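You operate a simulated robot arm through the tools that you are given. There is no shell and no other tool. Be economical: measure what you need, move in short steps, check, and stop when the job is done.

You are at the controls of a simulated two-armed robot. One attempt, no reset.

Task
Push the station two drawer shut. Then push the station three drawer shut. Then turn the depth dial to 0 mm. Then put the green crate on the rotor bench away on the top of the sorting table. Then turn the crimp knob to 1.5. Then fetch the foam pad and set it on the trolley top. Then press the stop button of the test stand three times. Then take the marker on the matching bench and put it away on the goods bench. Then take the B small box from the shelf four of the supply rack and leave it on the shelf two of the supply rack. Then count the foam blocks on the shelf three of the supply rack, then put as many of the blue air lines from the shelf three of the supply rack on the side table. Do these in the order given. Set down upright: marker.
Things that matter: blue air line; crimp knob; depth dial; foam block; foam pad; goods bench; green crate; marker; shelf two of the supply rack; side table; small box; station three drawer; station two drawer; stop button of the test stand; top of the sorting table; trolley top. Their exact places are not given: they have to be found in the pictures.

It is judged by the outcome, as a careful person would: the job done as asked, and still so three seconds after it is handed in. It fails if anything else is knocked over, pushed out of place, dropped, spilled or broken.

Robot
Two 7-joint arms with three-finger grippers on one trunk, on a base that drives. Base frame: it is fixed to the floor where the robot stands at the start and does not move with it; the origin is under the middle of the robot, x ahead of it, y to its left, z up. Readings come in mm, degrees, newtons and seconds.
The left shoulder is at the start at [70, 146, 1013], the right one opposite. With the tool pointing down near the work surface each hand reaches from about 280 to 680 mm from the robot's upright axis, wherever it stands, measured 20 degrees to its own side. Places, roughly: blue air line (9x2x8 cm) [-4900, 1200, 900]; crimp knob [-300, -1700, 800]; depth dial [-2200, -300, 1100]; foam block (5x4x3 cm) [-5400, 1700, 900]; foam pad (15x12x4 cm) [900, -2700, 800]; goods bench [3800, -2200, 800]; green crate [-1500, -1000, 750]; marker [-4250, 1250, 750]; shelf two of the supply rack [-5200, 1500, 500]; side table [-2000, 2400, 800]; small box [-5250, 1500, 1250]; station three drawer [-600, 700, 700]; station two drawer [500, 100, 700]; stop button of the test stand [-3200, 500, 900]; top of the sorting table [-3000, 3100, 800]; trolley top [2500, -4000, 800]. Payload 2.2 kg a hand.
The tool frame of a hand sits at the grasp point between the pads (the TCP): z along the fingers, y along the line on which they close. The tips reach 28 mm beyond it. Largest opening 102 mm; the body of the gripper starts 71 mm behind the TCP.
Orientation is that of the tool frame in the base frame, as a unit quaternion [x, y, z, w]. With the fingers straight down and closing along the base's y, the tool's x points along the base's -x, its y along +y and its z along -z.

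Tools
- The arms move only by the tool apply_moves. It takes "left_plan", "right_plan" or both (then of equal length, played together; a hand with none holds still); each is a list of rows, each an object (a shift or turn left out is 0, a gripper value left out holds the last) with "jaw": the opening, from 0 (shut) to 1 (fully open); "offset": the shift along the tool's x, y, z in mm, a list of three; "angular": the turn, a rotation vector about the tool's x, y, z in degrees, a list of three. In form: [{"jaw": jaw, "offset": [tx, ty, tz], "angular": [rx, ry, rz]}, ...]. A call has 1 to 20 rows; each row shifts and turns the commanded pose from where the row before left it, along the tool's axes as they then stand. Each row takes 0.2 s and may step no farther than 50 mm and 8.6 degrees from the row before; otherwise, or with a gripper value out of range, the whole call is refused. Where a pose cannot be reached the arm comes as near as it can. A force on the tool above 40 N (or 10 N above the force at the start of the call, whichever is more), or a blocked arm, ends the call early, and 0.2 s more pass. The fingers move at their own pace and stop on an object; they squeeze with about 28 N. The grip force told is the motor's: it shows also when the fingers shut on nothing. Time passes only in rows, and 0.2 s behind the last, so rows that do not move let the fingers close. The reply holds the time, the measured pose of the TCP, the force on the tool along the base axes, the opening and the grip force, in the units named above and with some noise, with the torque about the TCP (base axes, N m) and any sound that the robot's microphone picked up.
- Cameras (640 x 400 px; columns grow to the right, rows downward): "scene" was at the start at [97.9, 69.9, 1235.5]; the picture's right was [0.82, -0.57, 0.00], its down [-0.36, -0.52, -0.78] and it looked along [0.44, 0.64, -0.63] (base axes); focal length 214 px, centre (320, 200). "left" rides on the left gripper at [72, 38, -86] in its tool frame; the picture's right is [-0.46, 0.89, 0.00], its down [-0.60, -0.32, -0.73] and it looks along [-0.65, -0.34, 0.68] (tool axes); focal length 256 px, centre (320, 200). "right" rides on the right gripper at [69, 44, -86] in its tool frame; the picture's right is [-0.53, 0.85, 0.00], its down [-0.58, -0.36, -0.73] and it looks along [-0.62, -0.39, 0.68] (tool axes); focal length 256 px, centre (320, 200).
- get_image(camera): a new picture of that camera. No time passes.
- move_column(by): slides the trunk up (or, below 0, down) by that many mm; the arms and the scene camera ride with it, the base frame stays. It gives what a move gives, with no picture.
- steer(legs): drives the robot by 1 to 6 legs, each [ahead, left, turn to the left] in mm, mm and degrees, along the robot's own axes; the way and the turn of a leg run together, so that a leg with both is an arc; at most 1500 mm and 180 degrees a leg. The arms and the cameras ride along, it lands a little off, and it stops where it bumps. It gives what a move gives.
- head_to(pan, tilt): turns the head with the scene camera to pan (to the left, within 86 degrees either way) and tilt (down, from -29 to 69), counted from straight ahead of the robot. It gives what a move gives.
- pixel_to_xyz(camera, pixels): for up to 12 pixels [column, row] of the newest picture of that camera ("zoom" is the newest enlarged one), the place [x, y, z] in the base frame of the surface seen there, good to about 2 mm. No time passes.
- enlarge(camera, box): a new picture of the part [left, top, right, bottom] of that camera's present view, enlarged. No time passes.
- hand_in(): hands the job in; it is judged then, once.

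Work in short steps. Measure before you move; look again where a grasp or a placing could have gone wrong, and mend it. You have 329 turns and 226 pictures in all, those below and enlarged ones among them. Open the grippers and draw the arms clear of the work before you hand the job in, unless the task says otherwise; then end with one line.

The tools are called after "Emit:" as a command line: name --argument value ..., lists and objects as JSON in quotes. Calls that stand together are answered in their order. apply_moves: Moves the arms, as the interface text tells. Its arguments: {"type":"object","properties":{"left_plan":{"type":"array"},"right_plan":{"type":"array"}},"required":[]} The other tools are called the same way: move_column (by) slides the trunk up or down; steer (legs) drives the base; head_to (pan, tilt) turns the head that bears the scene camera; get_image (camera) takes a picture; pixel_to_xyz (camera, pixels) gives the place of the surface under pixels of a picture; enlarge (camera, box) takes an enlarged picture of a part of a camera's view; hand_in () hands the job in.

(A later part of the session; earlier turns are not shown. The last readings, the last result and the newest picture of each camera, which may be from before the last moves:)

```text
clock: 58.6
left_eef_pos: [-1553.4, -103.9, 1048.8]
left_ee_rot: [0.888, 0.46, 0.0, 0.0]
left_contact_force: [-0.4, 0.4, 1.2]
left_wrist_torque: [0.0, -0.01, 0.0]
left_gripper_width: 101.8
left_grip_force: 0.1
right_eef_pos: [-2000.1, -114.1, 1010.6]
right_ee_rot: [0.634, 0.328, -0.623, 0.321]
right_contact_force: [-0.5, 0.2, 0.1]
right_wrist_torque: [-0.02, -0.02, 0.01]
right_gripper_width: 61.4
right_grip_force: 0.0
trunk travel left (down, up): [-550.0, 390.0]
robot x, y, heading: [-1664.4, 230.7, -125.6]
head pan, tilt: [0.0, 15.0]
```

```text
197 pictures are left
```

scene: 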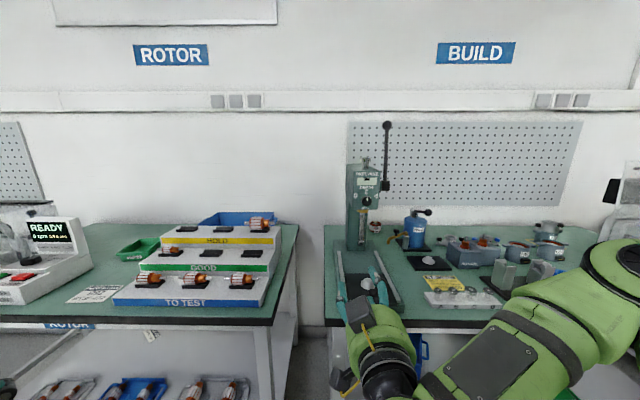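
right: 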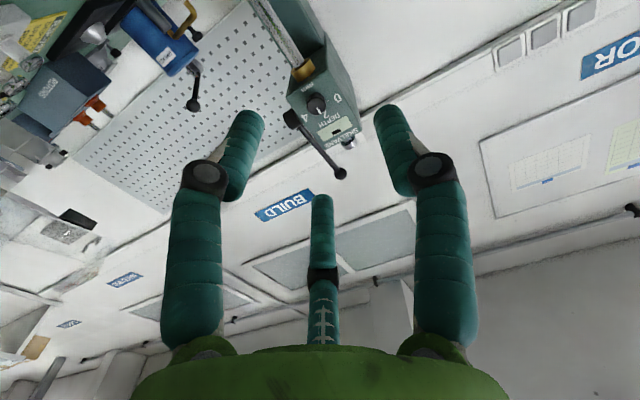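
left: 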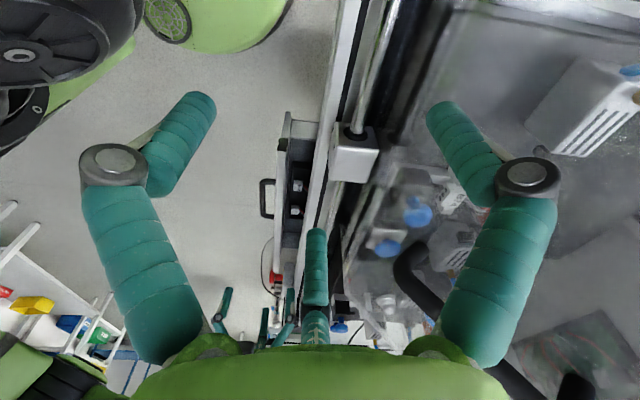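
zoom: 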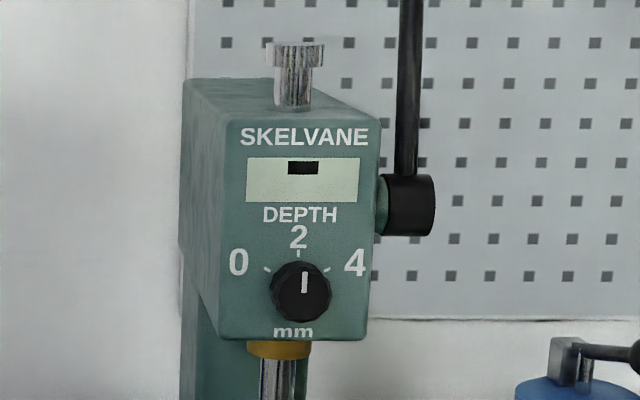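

Knob face centre ≈[-2228,-321.5,1100.5], diameter ~29, plate 20 mm behind. I raise the trunk 90, shift the hand right 64, and drive ahead 215.

Emit:
move_column --by 90

Emit:
apply_moves --right_plan '[{"offset": [0, -32, 0]}, {"offset": [0, -32, 0]}, {}]'

Emit:
steer --legs '[[215, 0, 0]]'

Emit:
get_image --camera "scene"

Emit:
get_image --camera "right"

```text
clock: 59.8
left_eef_pos: [-1554.1, -104.3, 1139.5]
left_ee_rot: [0.888, 0.46, 0.0, 0.0]
left_contact_force: [-0.4, 0.8, 0.1]
left_wrist_torque: [-0.01, 0.04, 0.03]
left_gripper_width: 101.8
left_grip_force: 0.0
right_eef_pos: [-2000.3, -114.7, 1099.1]
right_ee_rot: [0.634, 0.328, -0.623, 0.321]
right_contact_force: [0.4, -0.7, 0.2]
right_wrist_torque: [0.01, -0.02, -0.03]
right_gripper_width: 61.2
right_grip_force: 0.0
trunk travel left (down, up): [-640.0, 300.0]
robot x, y, heading: [-1660.3, 229.0, -125.5]
head pan, tilt: [0.0, 15.0]
```

```text
clock: 60.6
left_eef_pos: [-1553.5, -105.5, 1140.1]
left_ee_rot: [0.888, 0.459, -0.001, 0.0]
left_contact_force: [0.7, -1.0, -0.1]
left_wrist_torque: [0.01, 0.02, 0.01]
left_gripper_width: 101.9
left_grip_force: 0.2
right_eef_pos: [-2060.1, -107.6, 1100.3]
right_ee_rot: [0.634, 0.328, -0.622, 0.321]
right_contact_force: [0.2, -0.2, -0.5]
right_wrist_torque: [0.02, 0.01, 0.0]
right_gripper_width: 61.0
right_grip_force: 0.0
right hand out of reach, approached as far as the arm can: row 1, 2
trunk travel left (down, up): [-640.0, 300.0]
robot x, y, heading: [-1659.4, 227.0, -125.6]
head pan, tilt: [0.0, 15.0]
```

```text
clock: 62.3
left_eef_pos: [-1677.2, -280.7, 1139.8]
left_ee_rot: [0.888, 0.46, -0.001, 0.0]
left_contact_force: [0.2, -0.2, -0.3]
left_wrist_torque: [-0.01, 0.01, 0.03]
left_gripper_width: 101.9
left_grip_force: 0.0
right_eef_pos: [-2182.4, -285.4, 1100.3]
right_ee_rot: [0.633, 0.329, -0.622, 0.322]
right_contact_force: [0.4, 0.2, -0.3]
right_wrist_torque: [-0.04, 0.03, -0.02]
right_gripper_width: 61.2
right_grip_force: 0.1
trunk travel left (down, up): [-640.0, 300.0]
robot x, y, heading: [-1787.6, 47.7, -125.1]
head pan, tilt: [0.0, 15.0]
```

```text
196 pictures are left
```

scene: 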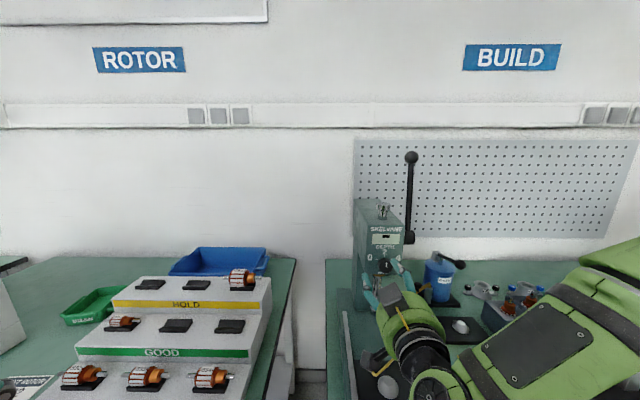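

```text
195 pictures are left
```

right: 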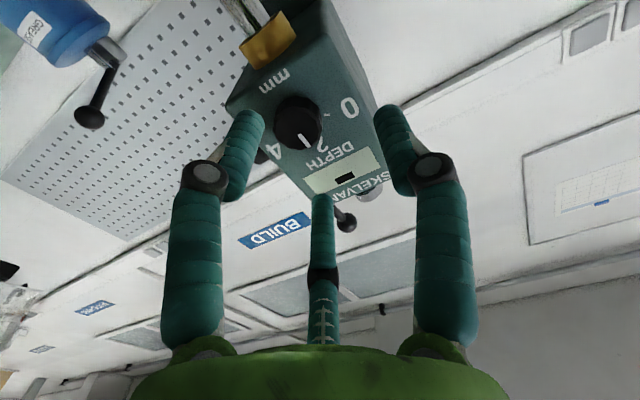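

The fingers straddle near the knob at (298,120) in the right picture. I measure it there.

Emit:
pixel_to_xyz --camera "right" --pixels '[[295, 125], [280, 115], [318, 125], [300, 143], [300, 105], [340, 130], [310, 170], [260, 105]]'

Emit:
enlarge --camera "scene" --box '[340, 190, 430, 310]'

```text
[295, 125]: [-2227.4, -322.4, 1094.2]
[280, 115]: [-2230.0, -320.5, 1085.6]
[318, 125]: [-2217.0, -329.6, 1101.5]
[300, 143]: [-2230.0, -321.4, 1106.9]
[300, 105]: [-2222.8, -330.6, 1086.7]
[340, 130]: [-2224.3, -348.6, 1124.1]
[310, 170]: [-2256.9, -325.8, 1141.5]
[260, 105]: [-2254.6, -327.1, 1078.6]
```

```text
3.33 times, centred on (385, 250) of scene
```

zoom: 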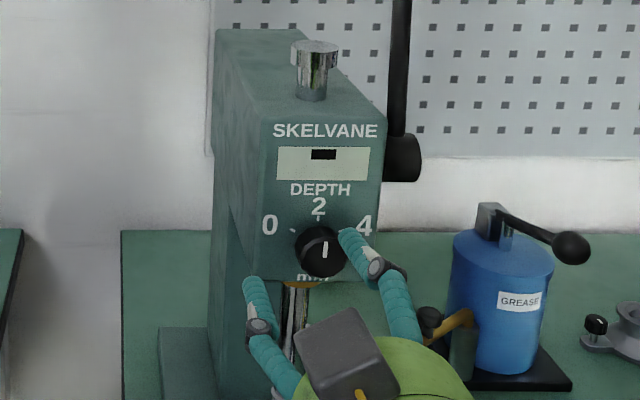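

Knob centre is confirmed at [-2228,-321.5,1099.5]. I pre-turn the hand +30° about its axis, centre it, advance 42 mm and close.

Emit:
apply_moves --right_plan '[{"offset": [0.5, -16.5, 0]}, {"angular": [0, 0, 7.5]}, {"angular": [0, 0, 7.5]}, {"angular": [0, 0, 7.5]}, {"angular": [0, 0, 7.5]}, {}]'

Emit:
apply_moves --right_plan '[{"offset": [0, 0, 14]}, {"offset": [0, 0, 14]}, {"offset": [0, 0, 14]}, {}]'

Emit:
get_image --camera "right"

```text
clock: 63.7
left_eef_pos: [-1678.1, -282.4, 1139.0]
left_ee_rot: [0.888, 0.46, 0.0, -0.001]
left_contact_force: [0.4, -0.4, 0.4]
left_wrist_torque: [-0.02, 0.01, -0.02]
left_gripper_width: 102.0
left_grip_force: 0.0
right_eef_pos: [-2194.9, -282.6, 1103.1]
right_ee_rot: [0.698, 0.152, -0.518, 0.471]
right_contact_force: [0.1, -0.6, 0.8]
right_wrist_torque: [0.0, -0.02, 0.02]
right_gripper_width: 61.1
right_grip_force: 0.0
right hand out of reach, approached as far as the arm can: row 1
trunk travel left (down, up): [-640.0, 300.0]
robot x, y, heading: [-1790.4, 53.3, -125.0]
head pan, tilt: [0.0, 15.0]
```

```text
clock: 64.7
left_eef_pos: [-1677.6, -280.6, 1139.4]
left_ee_rot: [0.888, 0.46, 0.0, -0.001]
left_contact_force: [-0.9, -0.2, -0.5]
left_wrist_torque: [-0.02, 0.02, -0.01]
left_gripper_width: 102.0
left_grip_force: 0.2
right_eef_pos: [-2210.6, -319.1, 1106.8]
right_ee_rot: [0.699, 0.152, -0.517, 0.47]
right_contact_force: [-0.4, -0.3, -0.2]
right_wrist_torque: [-0.02, 0.01, 0.0]
right_gripper_width: 61.0
right_grip_force: 0.0
right hand out of reach, approached as far as the arm can: row 2
trunk travel left (down, up): [-640.0, 300.0]
robot x, y, heading: [-1790.7, 50.1, -125.1]
head pan, tilt: [0.0, 15.0]
```

```text
193 pictures are left
```

right: 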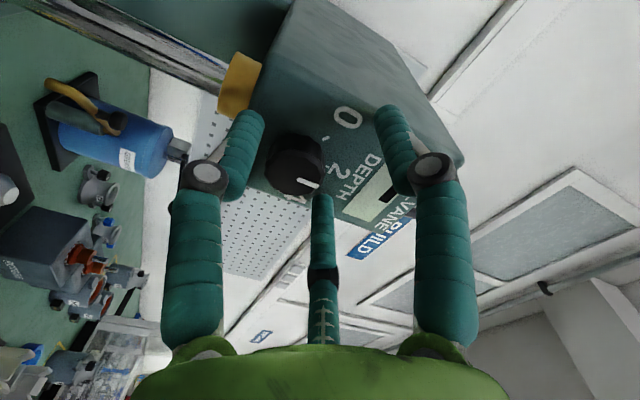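

The arm is folded too tight and missed by ~13 mm sideways. I back the base 130 mm so that the arm works further out, then re-aim.

Emit:
steer --legs '[[-130, 0, 0]]'

Emit:
apply_moves --right_plan '[{"offset": [0, 0, 40]}, {"offset": [0, 0, 40]}, {}]'

Emit:
get_image --camera "right"

```text
clock: 66.0
left_eef_pos: [-1604.4, -178.9, 1139.1]
left_ee_rot: [0.888, 0.461, 0.001, -0.001]
left_contact_force: [0.1, 0.5, -0.5]
left_wrist_torque: [0.02, -0.01, 0.02]
left_gripper_width: 102.2
left_grip_force: 0.1
right_eef_pos: [-2138.9, -215.8, 1105.9]
right_ee_rot: [0.699, 0.152, -0.517, 0.47]
right_contact_force: [0.1, -0.5, -0.7]
right_wrist_torque: [0.02, 0.01, 0.02]
right_gripper_width: 61.4
right_grip_force: 0.2
trunk travel left (down, up): [-640.0, 300.0]
robot x, y, heading: [-1714.0, 155.9, -125.1]
head pan, tilt: [0.0, 15.0]
```

```text
clock: 66.8
left_eef_pos: [-1603.5, -176.8, 1140.3]
left_ee_rot: [0.888, 0.461, -0.001, 0.0]
left_contact_force: [0.1, 0.8, -0.1]
left_wrist_torque: [-0.02, 0.03, -0.02]
left_gripper_width: 101.6
left_grip_force: 0.0
right_eef_pos: [-2175.7, -283.1, 1111.4]
right_ee_rot: [0.7, 0.151, -0.517, 0.468]
right_contact_force: [0.2, 0.1, -0.5]
right_wrist_torque: [0.01, -0.02, 0.01]
right_gripper_width: 61.1
right_grip_force: 0.0
right hand out of reach, approached as far as the arm can: row 1, 2
trunk travel left (down, up): [-640.0, 300.0]
robot x, y, heading: [-1711.4, 158.8, -125.2]
head pan, tilt: [0.0, 15.0]
```

```text
192 pictures are left
```

right: 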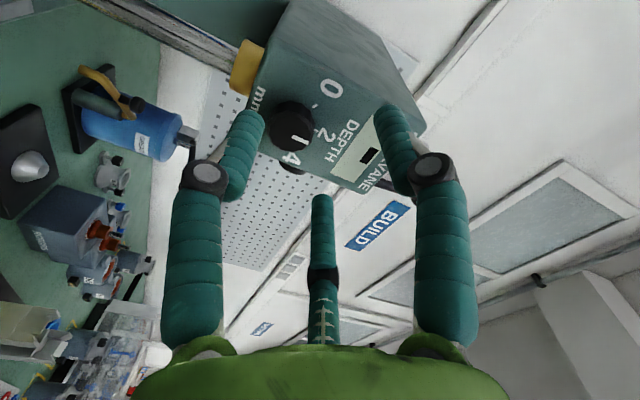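

Still limited; the +30° wrist turn may hit a joint limit. I undo it, and move to the aligned point with no roll.

Emit:
apply_moves --right_plan '[{"angular": [0, 0, -7.5], "offset": [0, 0, -10]}, {"angular": [0, 0, -7.5], "offset": [0, 0, -10]}, {"angular": [0, 0, -7.5]}, {"angular": [0, 0, -7.5]}, {}]'

Emit:
apply_moves --right_plan '[{"angular": [0, 0, -7.5]}, {"angular": [0, 0, -7.5]}, {"angular": [0, 0, -7.5]}, {"angular": [0, 0, -7.5]}, {}]'

```text
clock: 68.0
left_eef_pos: [-1604.1, -177.0, 1140.2]
left_ee_rot: [0.887, 0.461, 0.0, 0.0]
left_contact_force: [-0.5, 0.0, 0.8]
left_wrist_torque: [0.03, 0.0, 0.0]
left_gripper_width: 102.2
left_grip_force: 0.0
right_eef_pos: [-2164.8, -266.9, 1112.4]
right_ee_rot: [0.635, 0.329, -0.622, 0.32]
right_contact_force: [0.4, 0.7, -0.2]
right_wrist_torque: [0.02, -0.01, 0.0]
right_gripper_width: 61.4
right_grip_force: 0.2
trunk travel left (down, up): [-640.0, 300.0]
robot x, y, heading: [-1713.1, 153.4, -125.0]
head pan, tilt: [0.0, 15.0]
```

```text
clock: 69.2
left_eef_pos: [-1604.8, -176.6, 1138.3]
left_ee_rot: [0.887, 0.461, 0.0, 0.0]
left_contact_force: [0.0, 0.7, -0.3]
left_wrist_torque: [-0.01, 0.02, 0.01]
left_gripper_width: 102.3
left_grip_force: 0.1
right_eef_pos: [-2165.0, -268.3, 1112.3]
right_ee_rot: [-0.529, -0.481, 0.683, -0.148]
right_contact_force: [-0.3, 0.4, -0.3]
right_wrist_torque: [0.04, 0.02, 0.0]
right_gripper_width: 61.0
right_grip_force: 0.0
trunk travel left (down, up): [-640.0, 300.0]
robot x, y, heading: [-1710.3, 156.7, -125.2]
head pan, tilt: [0.0, 15.0]
```

Negative roll works freely. I test on to -62°, return to 0°, and check the pose.

Emit:
apply_moves --right_plan '[{"angular": [0, 0, -8]}, {"angular": [0, 0, -8]}, {"angular": [0, 0, -8]}, {"angular": [0, 0, -8]}, {}]'

Emit:
apply_moves --right_plan '[{"angular": [0, 0, 8]}, {"angular": [0, 0, 8]}, {"angular": [0, 0, 8]}, {"angular": [0, 0, 8]}, {"angular": [0, 0, 7.5]}, {"angular": [0, 0, 7.5]}, {"angular": [0, 0, 7.5]}, {"angular": [0, 0, 7.5]}, {}]'

```text
clock: 70.4
left_eef_pos: [-1604.6, -176.0, 1140.1]
left_ee_rot: [0.887, 0.461, 0.0, 0.0]
left_contact_force: [0.2, 0.0, 0.1]
left_wrist_torque: [0.0, 0.0, -0.01]
left_gripper_width: 102.0
left_grip_force: 0.0
right_eef_pos: [-2163.5, -267.7, 1112.2]
right_ee_rot: [-0.375, -0.609, 0.697, 0.047]
right_contact_force: [0.2, -0.1, 0.5]
right_wrist_torque: [0.03, -0.01, -0.01]
right_gripper_width: 61.2
right_grip_force: 0.1
trunk travel left (down, up): [-640.0, 300.0]
robot x, y, heading: [-1713.6, 152.8, -125.2]
head pan, tilt: [0.0, 15.0]
```

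```text
clock: 72.4
left_eef_pos: [-1603.2, -176.0, 1139.2]
left_ee_rot: [0.888, 0.461, -0.001, -0.001]
left_contact_force: [-0.6, 1.0, 0.3]
left_wrist_torque: [0.0, 0.0, 0.04]
left_gripper_width: 101.8
left_grip_force: 0.1
right_eef_pos: [-2163.9, -268.0, 1111.7]
right_ee_rot: [0.636, 0.328, -0.621, 0.32]
right_contact_force: [-0.3, -0.4, -0.4]
right_wrist_torque: [0.01, -0.02, 0.01]
right_gripper_width: 61.5
right_grip_force: 0.1
trunk travel left (down, up): [-640.0, 300.0]
robot x, y, heading: [-1709.3, 154.5, -125.2]
head pan, tilt: [0.0, 15.0]
```

Roll works. I align (right 21.6, down 10) and advance 40, then check the offsets.

Emit:
apply_moves --right_plan '[{"offset": [10, -21.6, 0]}, {"offset": [0, 0, 20]}, {"offset": [0, 0, 20]}, {}]'

Emit:
get_image --camera "right"

```text
clock: 73.4
left_eef_pos: [-1602.1, -176.2, 1140.2]
left_ee_rot: [0.887, 0.461, 0.0, 0.0]
left_contact_force: [0.1, 0.4, 0.6]
left_wrist_torque: [-0.03, -0.01, -0.01]
left_gripper_width: 101.9
left_grip_force: 0.1
right_eef_pos: [-2185.2, -296.4, 1117.8]
right_ee_rot: [0.637, 0.327, -0.621, 0.318]
right_contact_force: [0.5, -0.6, 0.7]
right_wrist_torque: [0.0, -0.01, 0.01]
right_gripper_width: 61.1
right_grip_force: 0.0
right hand out of reach, approached as far as the arm can: row 1, 2
trunk travel left (down, up): [-640.0, 300.0]
robot x, y, heading: [-1713.8, 154.1, -124.9]
head pan, tilt: [0.0, 15.0]
```

```text
191 pictures are left
```

right: 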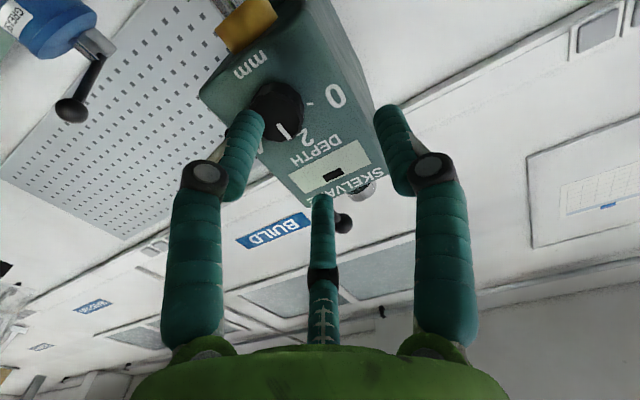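

The arm sits at a limit sideways and downwards, so I align with the base and trunk instead: right 20, down 18.

Emit:
steer --legs '[[0, -20, 0]]'

Emit:
move_column --by -18

Emit:
get_image --camera "right"

Emit:
pixel_to_xyz --camera "right" --pixels '[[295, 112], [280, 105], [310, 120], [295, 130], [300, 100]]'

```text
clock: 74.2
left_eef_pos: [-1616.6, -168.4, 1139.3]
left_ee_rot: [0.887, 0.461, -0.001, -0.001]
left_contact_force: [0.1, 0.8, -0.2]
left_wrist_torque: [0.05, 0.07, -0.03]
left_gripper_width: 101.9
left_grip_force: 0.0
right_eef_pos: [-2199.7, -285.7, 1117.0]
right_ee_rot: [0.636, 0.33, -0.621, 0.318]
right_contact_force: [0.3, -0.4, 0.1]
right_wrist_torque: [0.01, 0.01, -0.08]
right_gripper_width: 61.3
right_grip_force: 0.0
trunk travel left (down, up): [-640.0, 300.0]
robot x, y, heading: [-1731.7, 165.9, -125.1]
head pan, tilt: [0.0, 15.0]
```

```text
clock: 74.8
left_eef_pos: [-1619.9, -165.9, 1121.9]
left_ee_rot: [0.887, 0.461, 0.0, 0.0]
left_contact_force: [0.4, -0.3, -0.3]
left_wrist_torque: [0.02, 0.0, 0.01]
left_gripper_width: 102.3
left_grip_force: 0.0
right_eef_pos: [-2202.0, -283.9, 1100.5]
right_ee_rot: [0.636, 0.328, -0.621, 0.319]
right_contact_force: [0.1, 0.6, -0.8]
right_wrist_torque: [-0.02, 0.01, 0.02]
right_gripper_width: 61.1
right_grip_force: 0.0
trunk travel left (down, up): [-622.0, 318.0]
robot x, y, heading: [-1729.9, 166.6, -125.1]
head pan, tilt: [0.0, 15.0]
```

```text
190 pictures are left
```

right: 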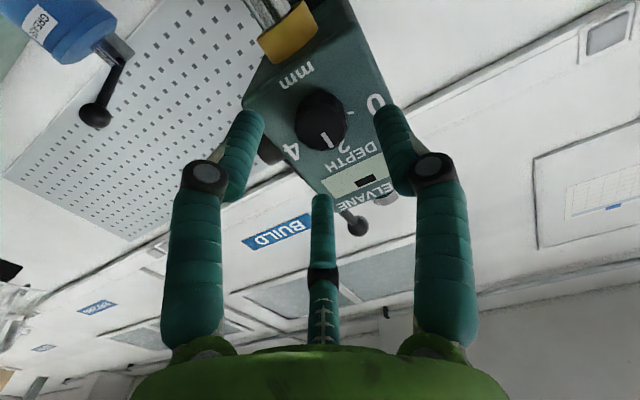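

```text
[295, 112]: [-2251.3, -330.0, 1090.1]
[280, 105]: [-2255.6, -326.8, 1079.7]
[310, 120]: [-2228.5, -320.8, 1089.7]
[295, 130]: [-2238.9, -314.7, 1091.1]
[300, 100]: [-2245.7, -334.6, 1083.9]
```

Now centred between the fingers (lateral error <1 mm). I advance 33 mm with the arm.

Emit:
apply_moves --right_plan '[{"offset": [0, 0, 11]}, {"offset": [0, 0, 11]}, {"offset": [0, 0, 11]}, {}]'

```text
clock: 75.8
left_eef_pos: [-1620.6, -164.9, 1121.9]
left_ee_rot: [0.888, 0.46, 0.0, -0.001]
left_contact_force: [0.5, -1.0, 0.2]
left_wrist_torque: [0.0, -0.01, -0.01]
left_gripper_width: 101.9
left_grip_force: 0.0
right_eef_pos: [-2221.2, -311.7, 1099.9]
right_ee_rot: [0.638, 0.327, -0.621, 0.317]
right_contact_force: [0.3, -1.0, -0.6]
right_wrist_torque: [0.0, -0.02, 0.02]
right_gripper_width: 61.2
right_grip_force: 0.0
trunk travel left (down, up): [-622.0, 318.0]
robot x, y, heading: [-1731.3, 166.6, -125.2]
head pan, tilt: [0.0, 15.0]
```

TCP is 12 mm short of the face, so the tips cover the knob. I close and turn -60°.

Emit:
apply_moves --right_plan '[{"jaw": 0}, {}, {}]'

Emit:
apply_moves --right_plan '[{"angular": [0, 0, -7.5]}, {"angular": [0, 0, -7.5]}, {"angular": [0, 0, -7.5]}, {"angular": [0, 0, -7.5]}, {"angular": [0, 0, -7.5]}, {"angular": [0, 0, -7.5]}, {"angular": [0, 0, -7.5]}, {"angular": [0, 0, -7.5]}, {}]'

Emit:
enlarge --camera "scene" --box '[330, 160, 430, 260]'

Emit:
get_image --camera "right"

```text
clock: 76.6
left_eef_pos: [-1620.4, -164.8, 1121.4]
left_ee_rot: [0.888, 0.461, -0.001, -0.001]
left_contact_force: [-0.6, 0.2, 0.4]
left_wrist_torque: [0.01, -0.02, 0.03]
left_gripper_width: 101.9
left_grip_force: 0.1
right_eef_pos: [-2220.0, -310.6, 1098.7]
right_ee_rot: [0.638, 0.328, -0.62, 0.317]
right_contact_force: [3.6, 1.6, -2.2]
right_wrist_torque: [-0.08, 0.07, 0.63]
right_gripper_width: 30.5
right_grip_force: 45.0
trunk travel left (down, up): [-622.0, 318.0]
robot x, y, heading: [-1731.1, 169.1, -125.1]
head pan, tilt: [0.0, 15.0]
```

```text
clock: 78.6
left_eef_pos: [-1619.1, -164.8, 1121.9]
left_ee_rot: [0.887, 0.461, 0.0, 0.0]
left_contact_force: [0.6, -0.2, -0.7]
left_wrist_torque: [0.0, 0.01, -0.03]
left_gripper_width: 102.1
left_grip_force: 0.1
right_eef_pos: [-2220.9, -311.8, 1097.7]
right_ee_rot: [-0.389, -0.603, 0.695, 0.036]
right_contact_force: [6.0, 5.6, -5.9]
right_wrist_torque: [-0.25, -0.53, -0.27]
right_gripper_width: 30.4
right_grip_force: 44.7
trunk travel left (down, up): [-622.0, 318.0]
robot x, y, heading: [-1730.4, 165.5, -125.1]
head pan, tilt: [0.0, 15.0]
```

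```text
4.00 times, centred on (380, 210) of scene
```

zoom: 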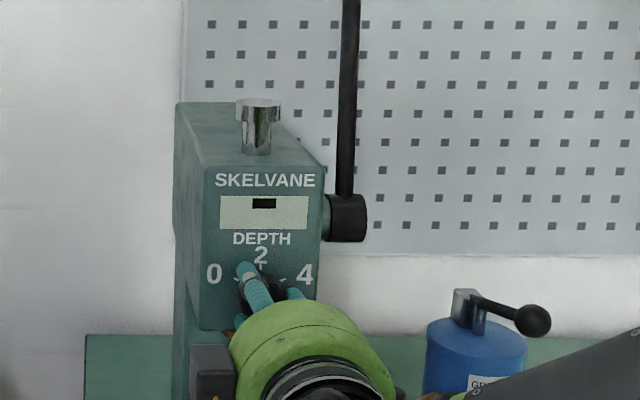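

```text
188 pictures are left
```

right: 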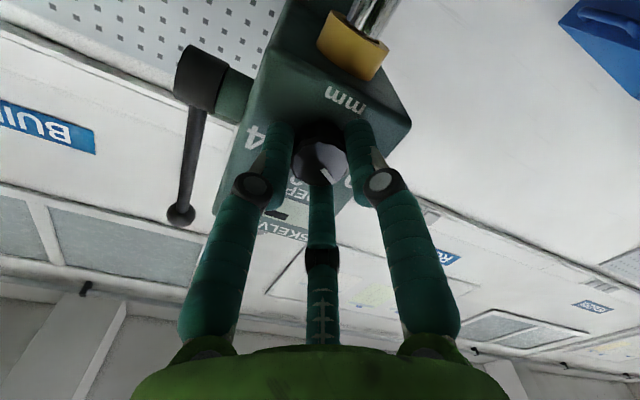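

Turned 60°. I open the jaws, back away 50 mm, and look at the pointer.

Emit:
apply_moves --right_plan '[{"jaw": 0.6}, {}, {"offset": [0, 0, -17]}, {"offset": [0, 0, -17]}, {"offset": [0, 0, -17]}, {}]'

Emit:
enlarge --camera "scene" --box '[330, 160, 430, 260]'

Emit:
get_image --camera "right"

```text
clock: 80.0
left_eef_pos: [-1619.6, -165.7, 1122.3]
left_ee_rot: [0.887, 0.461, -0.001, -0.002]
left_contact_force: [0.1, -0.6, -0.2]
left_wrist_torque: [0.01, 0.0, 0.0]
left_gripper_width: 101.8
left_grip_force: 0.1
right_eef_pos: [-2191.6, -268.8, 1100.3]
right_ee_rot: [-0.389, -0.602, 0.696, 0.034]
right_contact_force: [-0.1, -0.1, 0.1]
right_wrist_torque: [-0.02, 0.02, 0.02]
right_gripper_width: 61.3
right_grip_force: 0.0
trunk travel left (down, up): [-622.0, 318.0]
robot x, y, heading: [-1731.9, 166.2, -125.1]
head pan, tilt: [0.0, 15.0]
```

```text
4.00 times, centred on (380, 210) of scene
```

zoom: 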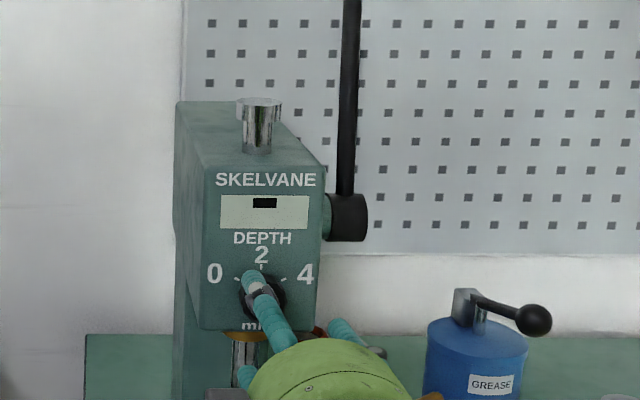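

```text
186 pictures are left
```

right: 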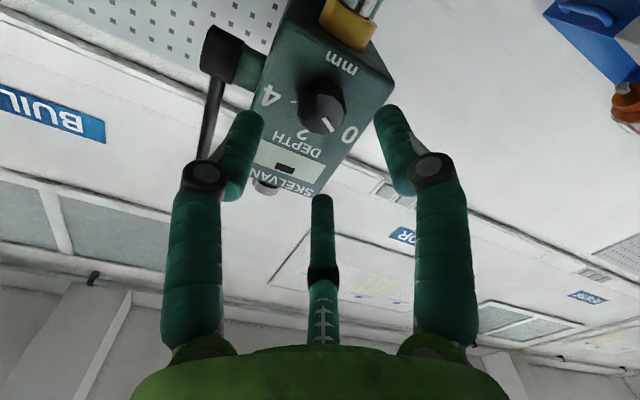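

The pointer seems between 2 and 0; I enlarge it.

Emit:
enlarge --camera "right" --box '[260, 50, 400, 170]'

```text
3.33 times, centred on (330, 110) of right
```

zoom: 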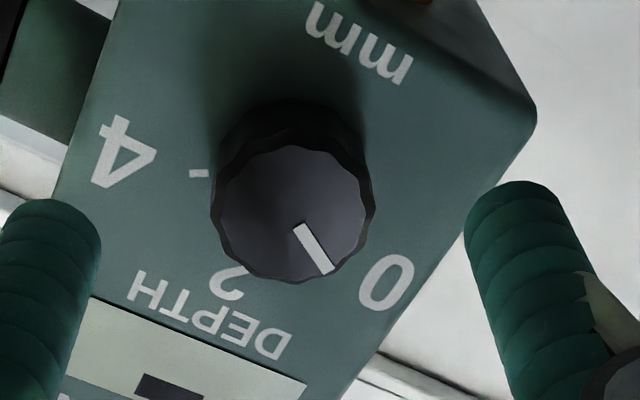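

The pointer looks about 60° from "up". I back the base 200 mm for an unobstructed scene view.

Emit:
steer --legs '[[-200, 0, 0]]'

Emit:
apply_moves --right_plan '[{"angular": [0, 0, 7.5]}, {"angular": [0, 0, 7.5]}, {"angular": [0, 0, 7.5]}, {"angular": [0, 0, 7.5]}, {"angular": [0, 0, 7.5]}, {"angular": [0, 0, 7.5]}, {"angular": [0, 0, 7.5]}, {"angular": [0, 0, 7.5]}, {}]'

Emit:
enlarge --camera "scene" --box '[345, 160, 405, 220]'

Emit:
enlarge --camera "right" --box '[250, 50, 390, 170]'

```text
clock: 81.6
left_eef_pos: [-1504.5, -1.3, 1122.5]
left_ee_rot: [0.887, 0.462, -0.001, -0.001]
left_contact_force: [-0.1, 0.3, -0.9]
left_wrist_torque: [-0.02, -0.01, 0.0]
left_gripper_width: 101.9
left_grip_force: 0.1
right_eef_pos: [-2076.0, -105.0, 1098.7]
right_ee_rot: [-0.388, -0.602, 0.697, 0.035]
right_contact_force: [0.2, 0.1, -0.4]
right_wrist_torque: [-0.02, -0.02, 0.01]
right_gripper_width: 61.2
right_grip_force: 0.1
trunk travel left (down, up): [-622.0, 318.0]
robot x, y, heading: [-1615.4, 332.2, -125.1]
head pan, tilt: [0.0, 15.0]
```

```text
clock: 83.6
left_eef_pos: [-1503.7, -0.2, 1122.1]
left_ee_rot: [0.887, 0.461, -0.001, -0.001]
left_contact_force: [0.4, 0.0, -0.9]
left_wrist_torque: [0.03, 0.01, 0.03]
left_gripper_width: 102.0
left_grip_force: 0.1
right_eef_pos: [-2076.7, -104.2, 1098.8]
right_ee_rot: [0.637, 0.328, -0.62, 0.32]
right_contact_force: [0.0, 0.1, -0.4]
right_wrist_torque: [-0.01, 0.03, 0.0]
right_gripper_width: 61.5
right_grip_force: 0.0
trunk travel left (down, up): [-622.0, 318.0]
robot x, y, heading: [-1608.8, 330.2, -125.0]
head pan, tilt: [0.0, 15.0]
```

```text
6.67 times, centred on (375, 190) of scene
```

zoom: 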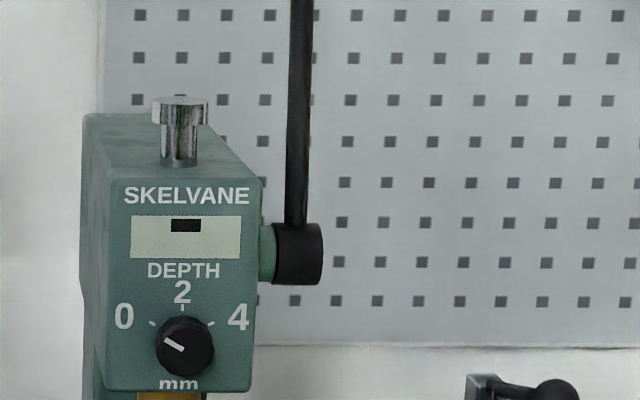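

```text
3.33 times, centred on (320, 110) of right
```

zoom: 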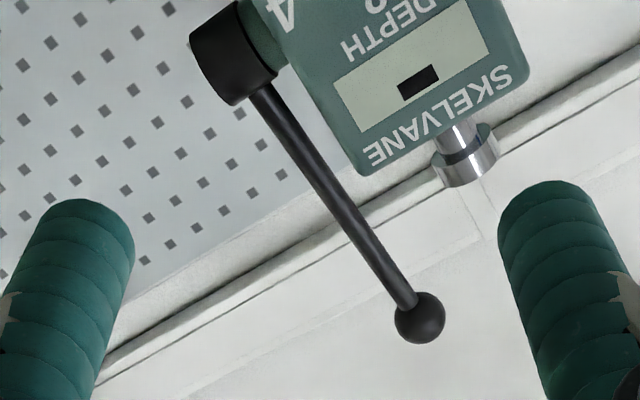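

The pointer is close to the 0 tick; I enlarge further for an exact angle comparison.

Emit:
enlarge --camera "scene" --box '[359, 200, 383, 220]'

Emit:
pixel_to_xyz --camera "zoom" --pixels '[[320, 100], [200, 150], [440, 150], [330, 200]]'

```text
16.00 times, centred on (371, 210) of scene
```

zoom: 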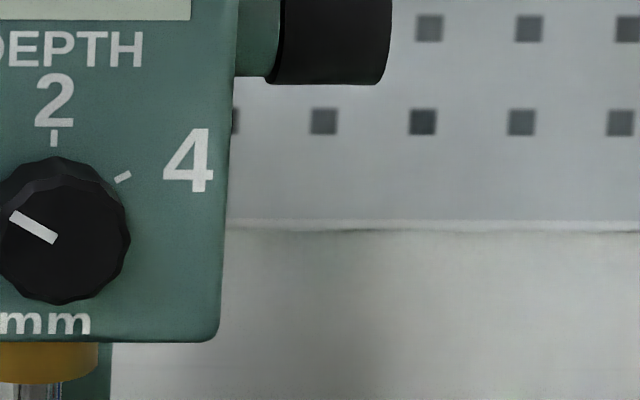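

```text
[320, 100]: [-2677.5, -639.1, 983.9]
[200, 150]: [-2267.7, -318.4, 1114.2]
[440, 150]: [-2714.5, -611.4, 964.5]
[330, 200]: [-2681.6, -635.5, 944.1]
```

Emit:
enlarge --camera "scene" --box '[348, 198, 372, 218]'

```text
16.00 times, centred on (360, 208) of scene
```

zoom: 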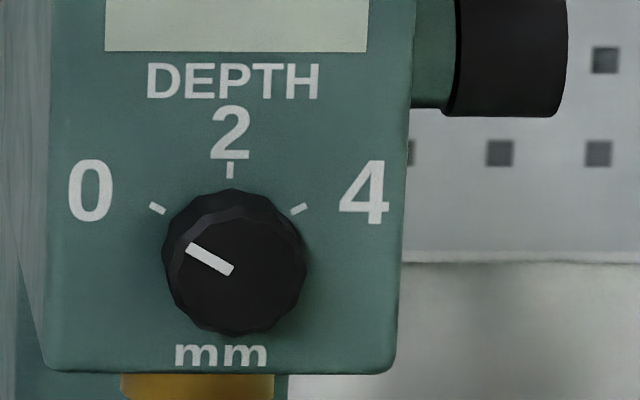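

The pointer is within ~1–2° of the 0 tick. Next the green crate on the rotor bench; I look at it.

Emit:
head_to --pan 30 --tilt 25

Emit:
get_image --camera "scene"

```text
clock: 84.6
left_eef_pos: [-1502.9, 0.3, 1121.4]
left_ee_rot: [0.887, 0.462, 0.0, -0.001]
left_contact_force: [-0.2, -0.1, -0.7]
left_wrist_torque: [0.01, 0.04, 0.02]
left_gripper_width: 102.2
left_grip_force: 0.0
right_eef_pos: [-2075.7, -103.7, 1100.0]
right_ee_rot: [0.637, 0.328, -0.621, 0.318]
right_contact_force: [1.2, -0.5, 0.1]
right_wrist_torque: [0.01, 0.02, -0.02]
right_gripper_width: 61.3
right_grip_force: 0.0
trunk travel left (down, up): [-622.0, 318.0]
robot x, y, heading: [-1614.3, 335.0, -125.2]
head pan, tilt: [30.0, 25.0]
```

```text
180 pictures are left
```

scene: 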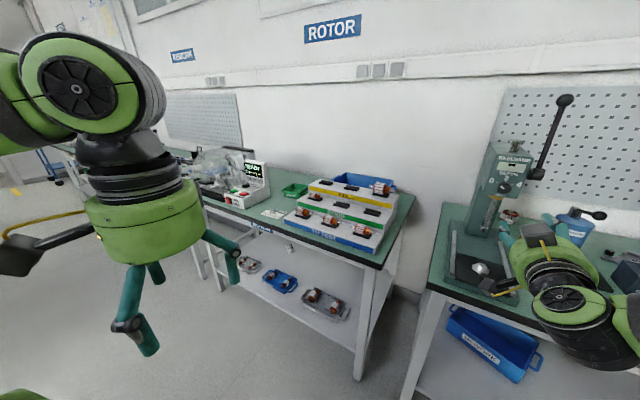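

Emit:
enlarge --camera "scene" --box '[230, 160, 400, 260]'

Emit:
pixel_to_xyz --camera "scene" --pixels '[[295, 190], [285, 192], [305, 188], [375, 262], [240, 210], [340, 240], [300, 220], [275, 215], [330, 250]]'

```text
3.76 times, centred on (315, 210) of scene
```

zoom: 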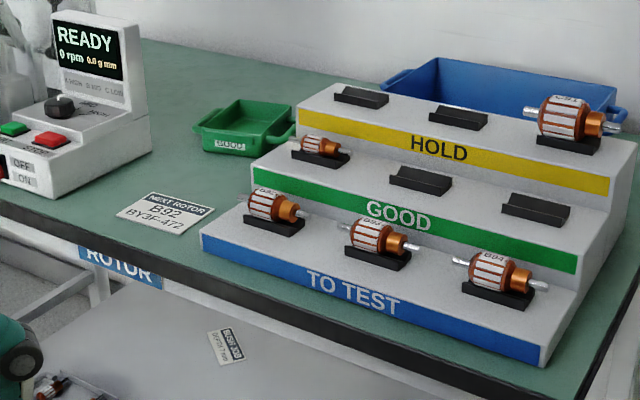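

```text
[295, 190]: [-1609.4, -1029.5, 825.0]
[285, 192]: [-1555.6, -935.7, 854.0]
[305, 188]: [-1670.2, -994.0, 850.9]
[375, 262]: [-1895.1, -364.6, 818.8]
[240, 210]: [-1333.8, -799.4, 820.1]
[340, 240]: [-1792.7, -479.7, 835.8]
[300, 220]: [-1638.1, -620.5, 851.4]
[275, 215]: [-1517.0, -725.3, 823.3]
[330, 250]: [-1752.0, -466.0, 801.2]
```

I tuck the right hand, lower the trunk 72, and drive left 574 and ahead 300 toward the crate.

Emit:
apply_moves --right_plan '[{"angular": [0, 8, 0], "offset": [0, 0, -45], "jaw": 0}, {"angular": [0, 8, 0], "offset": [0, 0, -45]}, {"angular": [0, 8, 0], "offset": [0, 0, -45]}, {"angular": [0, 8, 0], "offset": [0, 0, -30]}, {"angular": [0, 8, 0]}, {"angular": [0, 8, 0]}, {"angular": [0, 8, 0]}, {"angular": [0, 8, 0]}, {"angular": [0, 8, 0]}, {"angular": [0, 8, 0]}, {"angular": [0, 8, 0]}, {}]'

Emit:
steer --legs '[[0, 574, -0.6], [300, 0, 0]]'

Emit:
move_column --by -72

Emit:
head_to --pan 8 --tilt 32

Emit:
get_image --camera "scene"

```text
clock: 87.2
left_eef_pos: [-1503.4, 1.6, 1121.0]
left_ee_rot: [0.887, 0.462, 0.0, 0.0]
left_contact_force: [0.3, 1.0, -0.9]
left_wrist_torque: [-0.01, 0.0, 0.0]
left_gripper_width: 101.9
left_grip_force: 0.0
right_eef_pos: [-1981.9, 26.5, 1134.3]
right_ee_rot: [0.889, 0.458, -0.003, 0.001]
right_contact_force: [0.4, -0.4, -0.9]
right_wrist_torque: [0.02, -0.01, 0.02]
right_gripper_width: 2.0
right_grip_force: 27.6
trunk travel left (down, up): [-622.0, 318.0]
robot x, y, heading: [-1612.9, 330.3, -125.0]
head pan, tilt: [30.0, 25.0]
```

```text
clock: 92.1
left_eef_pos: [-1204.2, -579.1, 1121.2]
left_ee_rot: [0.89, 0.457, -0.001, 0.0]
left_contact_force: [-0.7, 0.2, -0.1]
left_wrist_torque: [0.02, -0.01, 0.03]
left_gripper_width: 101.9
left_grip_force: 0.1
right_eef_pos: [-1682.4, -549.7, 1135.5]
right_ee_rot: [0.891, 0.454, -0.005, 0.001]
right_contact_force: [0.7, -0.7, -0.3]
right_wrist_torque: [0.03, 0.02, 0.03]
right_gripper_width: 2.3
right_grip_force: 27.5
trunk travel left (down, up): [-622.0, 318.0]
robot x, y, heading: [-1311.7, -246.9, -125.9]
head pan, tilt: [30.0, 25.0]
```

```text
clock: 93.2
left_eef_pos: [-1204.3, -580.1, 1049.6]
left_ee_rot: [0.89, 0.457, 0.0, 0.0]
left_contact_force: [-0.2, 0.5, 0.6]
left_wrist_torque: [0.01, 0.0, -0.02]
left_gripper_width: 101.9
left_grip_force: 0.1
right_eef_pos: [-1682.2, -549.6, 1062.2]
right_ee_rot: [0.891, 0.453, -0.004, 0.001]
right_contact_force: [-0.2, 0.6, -0.6]
right_wrist_torque: [0.03, 0.01, -0.01]
right_gripper_width: 2.1
right_grip_force: 27.5
trunk travel left (down, up): [-550.0, 390.0]
robot x, y, heading: [-1313.6, -244.3, -125.9]
head pan, tilt: [30.0, 25.0]
```

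```text
clock: 94.1
left_eef_pos: [-1204.3, -581.0, 1049.9]
left_ee_rot: [0.889, 0.457, 0.0, -0.001]
left_contact_force: [0.6, -0.1, -0.1]
left_wrist_torque: [-0.03, 0.02, 0.01]
left_gripper_width: 102.0
left_grip_force: 0.0
right_eef_pos: [-1681.9, -549.9, 1063.2]
right_ee_rot: [0.891, 0.454, -0.005, 0.001]
right_contact_force: [0.2, 0.0, -0.6]
right_wrist_torque: [-0.01, -0.03, 0.0]
right_gripper_width: 2.3
right_grip_force: 27.9
trunk travel left (down, up): [-550.0, 390.0]
robot x, y, heading: [-1312.6, -247.3, -125.5]
head pan, tilt: [8.0, 32.0]
```

```text
178 pictures are left
```

scene: 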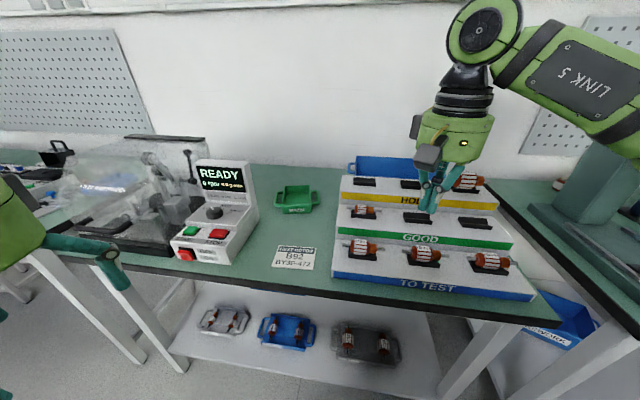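

The crate is at (297,198). I enlarge and measure its walls.

Emit:
enlarge --camera "scene" --box '[262, 170, 342, 230]'

Emit:
pixel_to_xyz --camera "zoom" --pixels '[[270, 110], [280, 270], [180, 280], [380, 280], [200, 130], [385, 130], [110, 190], [445, 190], [270, 310], [190, 310]]'

```text
6.67 times, centred on (302, 200) of scene
```

zoom: 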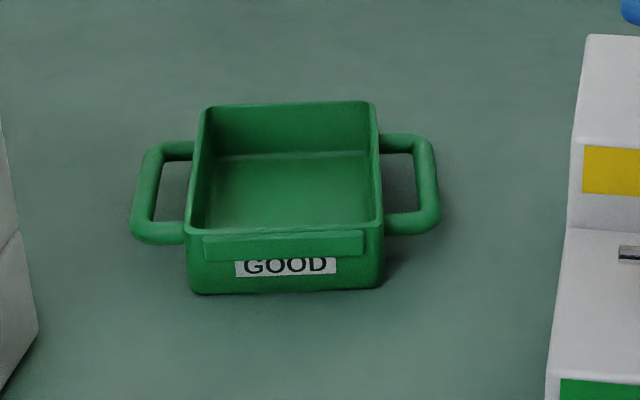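

```text
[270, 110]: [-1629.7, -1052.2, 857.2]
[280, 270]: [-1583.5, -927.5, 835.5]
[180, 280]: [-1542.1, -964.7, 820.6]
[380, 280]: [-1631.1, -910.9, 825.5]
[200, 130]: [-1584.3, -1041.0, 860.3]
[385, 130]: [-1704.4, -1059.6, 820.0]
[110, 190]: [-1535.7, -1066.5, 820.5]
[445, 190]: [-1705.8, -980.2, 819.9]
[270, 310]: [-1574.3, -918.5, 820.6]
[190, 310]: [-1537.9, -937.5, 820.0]
```

The crate is about 130×110 mm, walls z 820–860; I plan to grip the left wall with one finger in the crate, one inside the handle loop. I measure that area closely.

Emit:
enlarge --camera "scene" --box '[276, 182, 300, 212]'

Emit:
pixel_to_xyz --camera "zoom" --pixels '[[165, 140], [205, 140], [190, 140], [100, 140], [125, 80], [130, 220], [150, 150], [240, 140], [190, 230], [205, 40], [330, 300]]'

```text
13.33 times, centred on (288, 197) of scene
```

zoom: 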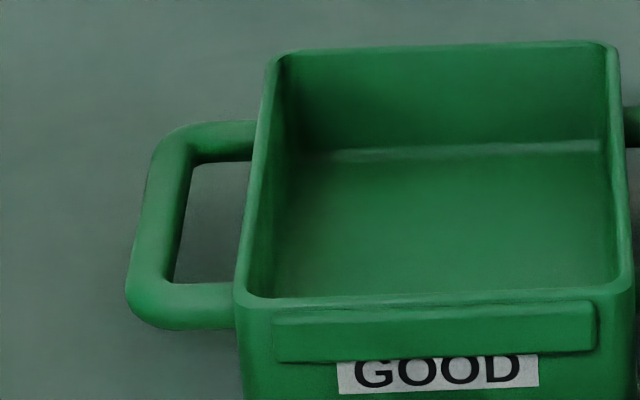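

```text
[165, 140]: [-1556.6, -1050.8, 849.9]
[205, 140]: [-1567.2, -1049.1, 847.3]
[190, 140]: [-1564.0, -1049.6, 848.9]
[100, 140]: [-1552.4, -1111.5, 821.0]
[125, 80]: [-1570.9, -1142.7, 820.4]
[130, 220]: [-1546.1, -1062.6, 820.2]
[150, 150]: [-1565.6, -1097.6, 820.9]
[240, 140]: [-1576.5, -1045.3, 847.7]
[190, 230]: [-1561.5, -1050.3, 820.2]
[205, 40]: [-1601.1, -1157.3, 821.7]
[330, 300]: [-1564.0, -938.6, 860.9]
```

Emit:
pixel_to_xyz --camera "zoom" --pixels '[[270, 75], [247, 280], [257, 180], [165, 200], [150, 260], [180, 195], [210, 300], [628, 270], [614, 70], [450, 297], [450, 45], [440, 310]]'

```text
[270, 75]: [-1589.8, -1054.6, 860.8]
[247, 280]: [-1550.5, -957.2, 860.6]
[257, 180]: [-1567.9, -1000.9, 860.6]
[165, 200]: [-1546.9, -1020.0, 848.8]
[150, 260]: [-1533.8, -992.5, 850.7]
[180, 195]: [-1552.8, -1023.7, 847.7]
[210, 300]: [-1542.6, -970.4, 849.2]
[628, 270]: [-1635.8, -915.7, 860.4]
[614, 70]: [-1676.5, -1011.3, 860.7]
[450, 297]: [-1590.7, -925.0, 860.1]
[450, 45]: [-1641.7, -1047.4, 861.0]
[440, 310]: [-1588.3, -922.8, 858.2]
```

The crate is yawed ~14° (its side walls run along heading 249). The left wall rim mid is [-1569,-1004,861], handle bar ~26 mm outside. I drive ahead 150 and bring the left hand above it.

Emit:
steer --legs '[[150, 0, 0]]'

```text
clock: 95.5
left_eef_pos: [-1289.4, -700.9, 1050.6]
left_ee_rot: [0.889, 0.458, -0.001, 0.001]
left_contact_force: [0.3, -0.3, -0.3]
left_wrist_torque: [0.01, 0.03, 0.02]
left_gripper_width: 102.1
left_grip_force: 0.1
right_eef_pos: [-1768.3, -674.0, 1062.8]
right_ee_rot: [0.89, 0.456, -0.004, 0.002]
right_contact_force: [0.0, 0.4, 0.5]
right_wrist_torque: [-0.02, 0.01, 0.0]
right_gripper_width: 2.0
right_grip_force: 27.9
trunk travel left (down, up): [-550.0, 390.0]
robot x, y, heading: [-1395.1, -370.6, -125.2]
head pan, tilt: [8.0, 32.0]
```

I check the tester monitor's place relative to my path.

Emit:
get_image --camera "scene"

Emit:
pixel_to_xyz --camera "scene" --pixels '[[225, 150], [190, 150], [250, 160], [200, 120], [130, 110], [240, 200]]'

```text
175 pictures are left
```

scene: 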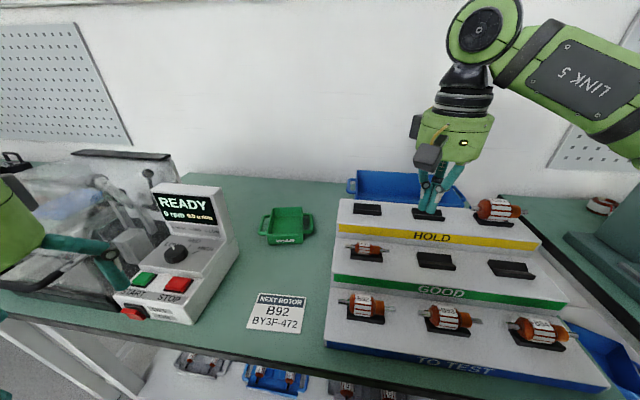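

```text
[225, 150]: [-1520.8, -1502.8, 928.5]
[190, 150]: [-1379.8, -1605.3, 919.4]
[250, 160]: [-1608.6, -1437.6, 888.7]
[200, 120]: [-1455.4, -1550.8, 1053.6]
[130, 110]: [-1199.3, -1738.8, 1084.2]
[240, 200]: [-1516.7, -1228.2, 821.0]
```

Emit:
pixel_to_xyz --camera "scene" --pixels '[[190, 187], [160, 184], [215, 188], [175, 250], [100, 152], [155, 156]]'

```text
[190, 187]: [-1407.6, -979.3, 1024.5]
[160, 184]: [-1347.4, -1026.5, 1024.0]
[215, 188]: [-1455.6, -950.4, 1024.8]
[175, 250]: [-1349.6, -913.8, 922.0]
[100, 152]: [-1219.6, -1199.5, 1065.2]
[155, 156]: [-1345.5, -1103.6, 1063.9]
```

The monitor top is z=1024, so I lift the hand to 1110 on the way, narrow the jaw, and yaw -15.5°.

Emit:
apply_moves --left_plan '[{"jaw": 0.3, "offset": [0, -20, -40]}, {"offset": [0, -20, -20]}, {"offset": [-45.5, -1.3, 0]}, {"offset": [-45.5, -1.3, 0]}, {"offset": [-45.5, -1.3, 0]}, {"offset": [-45.5, -1.3, 0]}, {"offset": [-45.5, -1.3, 0]}, {"offset": [-45.5, -1.3, 0]}, {"offset": [-45.5, -1.3, 0]}, {"offset": [-45.5, -1.3, 0]}, {"offset": [-45.4, -1.3, 0]}, {"angular": [0, 0, -7.75]}, {"angular": [0, 0, -7.75]}, {}]'

Emit:
get_image --camera "left"

```text
clock: 98.5
left_eef_pos: [-1491.7, -959.3, 1057.7]
left_ee_rot: [0.818, 0.575, -0.001, 0.0]
left_contact_force: [0.1, 0.0, -0.5]
left_wrist_torque: [0.0, 0.0, 0.01]
left_gripper_width: 30.6
left_grip_force: 0.1
left hand out of reach, approached as far as the arm can: row 9, 10, 11
right_eef_pos: [-1767.7, -673.9, 1063.5]
right_ee_rot: [0.891, 0.454, -0.005, 0.002]
right_contact_force: [0.4, -0.4, -0.3]
right_wrist_torque: [0.0, 0.0, -0.01]
right_gripper_width: 2.2
right_grip_force: 27.8
trunk travel left (down, up): [-550.0, 390.0]
robot x, y, heading: [-1396.2, -366.9, -125.4]
head pan, tilt: [8.0, 32.0]
```

```text
174 pictures are left
```

left: 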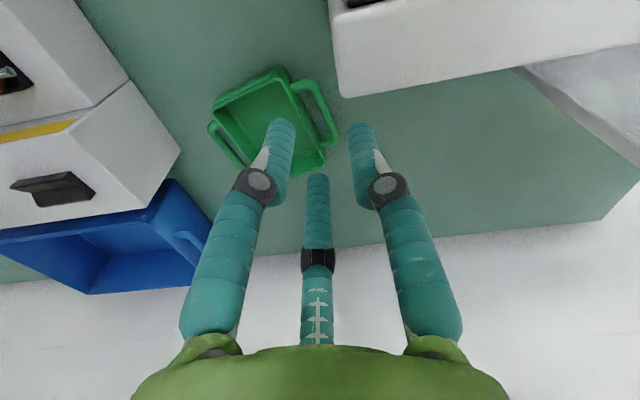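

The arm ran out of reach at that height. I raise the trunk 120 and then make up the remaining shift.

Emit:
move_column --by 120

Emit:
apply_moves --left_plan '[{"offset": [-23, -20, 0]}, {"offset": [-23, -20, 0]}, {"offset": [-22, -18, 0]}, {"offset": [0, 0, 40]}, {"offset": [0, 0, 40]}, {}]'

Emit:
get_image --camera "left"

```text
clock: 100.0
left_eef_pos: [-1491.0, -959.9, 1178.7]
left_ee_rot: [0.818, 0.575, 0.0, -0.002]
left_contact_force: [-0.8, 0.1, -0.7]
left_wrist_torque: [-0.03, 0.01, -0.01]
left_gripper_width: 30.5
left_grip_force: 0.0
right_eef_pos: [-1767.4, -673.6, 1183.0]
right_ee_rot: [0.891, 0.454, -0.004, 0.001]
right_contact_force: [0.8, 0.3, -1.1]
right_wrist_torque: [-0.02, -0.03, 0.02]
right_gripper_width: 1.9
right_grip_force: 28.1
trunk travel left (down, up): [-670.0, 270.0]
robot x, y, heading: [-1396.0, -367.0, -125.3]
head pan, tilt: [8.0, 32.0]
```

```text
clock: 101.4
left_eef_pos: [-1499.9, -961.4, 1081.9]
left_ee_rot: [0.819, 0.574, -0.002, 0.0]
left_contact_force: [0.1, -0.3, -0.8]
left_wrist_torque: [0.0, -0.02, -0.02]
left_gripper_width: 30.7
left_grip_force: 0.1
left hand out of reach, approached as far as the arm can: row 1, 2, 3
right_eef_pos: [-1769.3, -673.8, 1183.6]
right_ee_rot: [0.891, 0.455, -0.005, 0.002]
right_contact_force: [-0.9, 0.6, 0.0]
right_wrist_torque: [-0.01, 0.0, -0.01]
right_gripper_width: 2.2
right_grip_force: 28.2
trunk travel left (down, up): [-670.0, 270.0]
robot x, y, heading: [-1394.4, -372.3, -125.3]
head pan, tilt: [8.0, 32.0]
```

```text
173 pictures are left
```

left: 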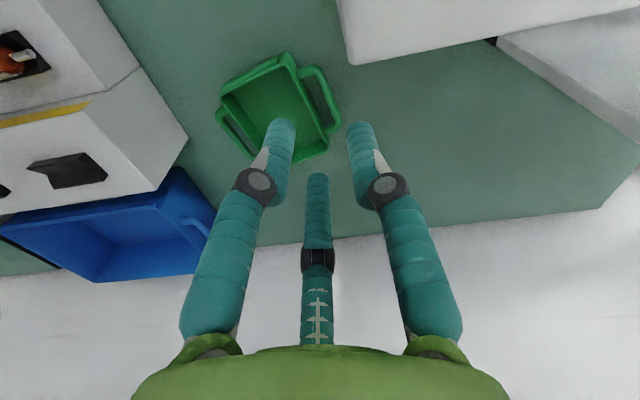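

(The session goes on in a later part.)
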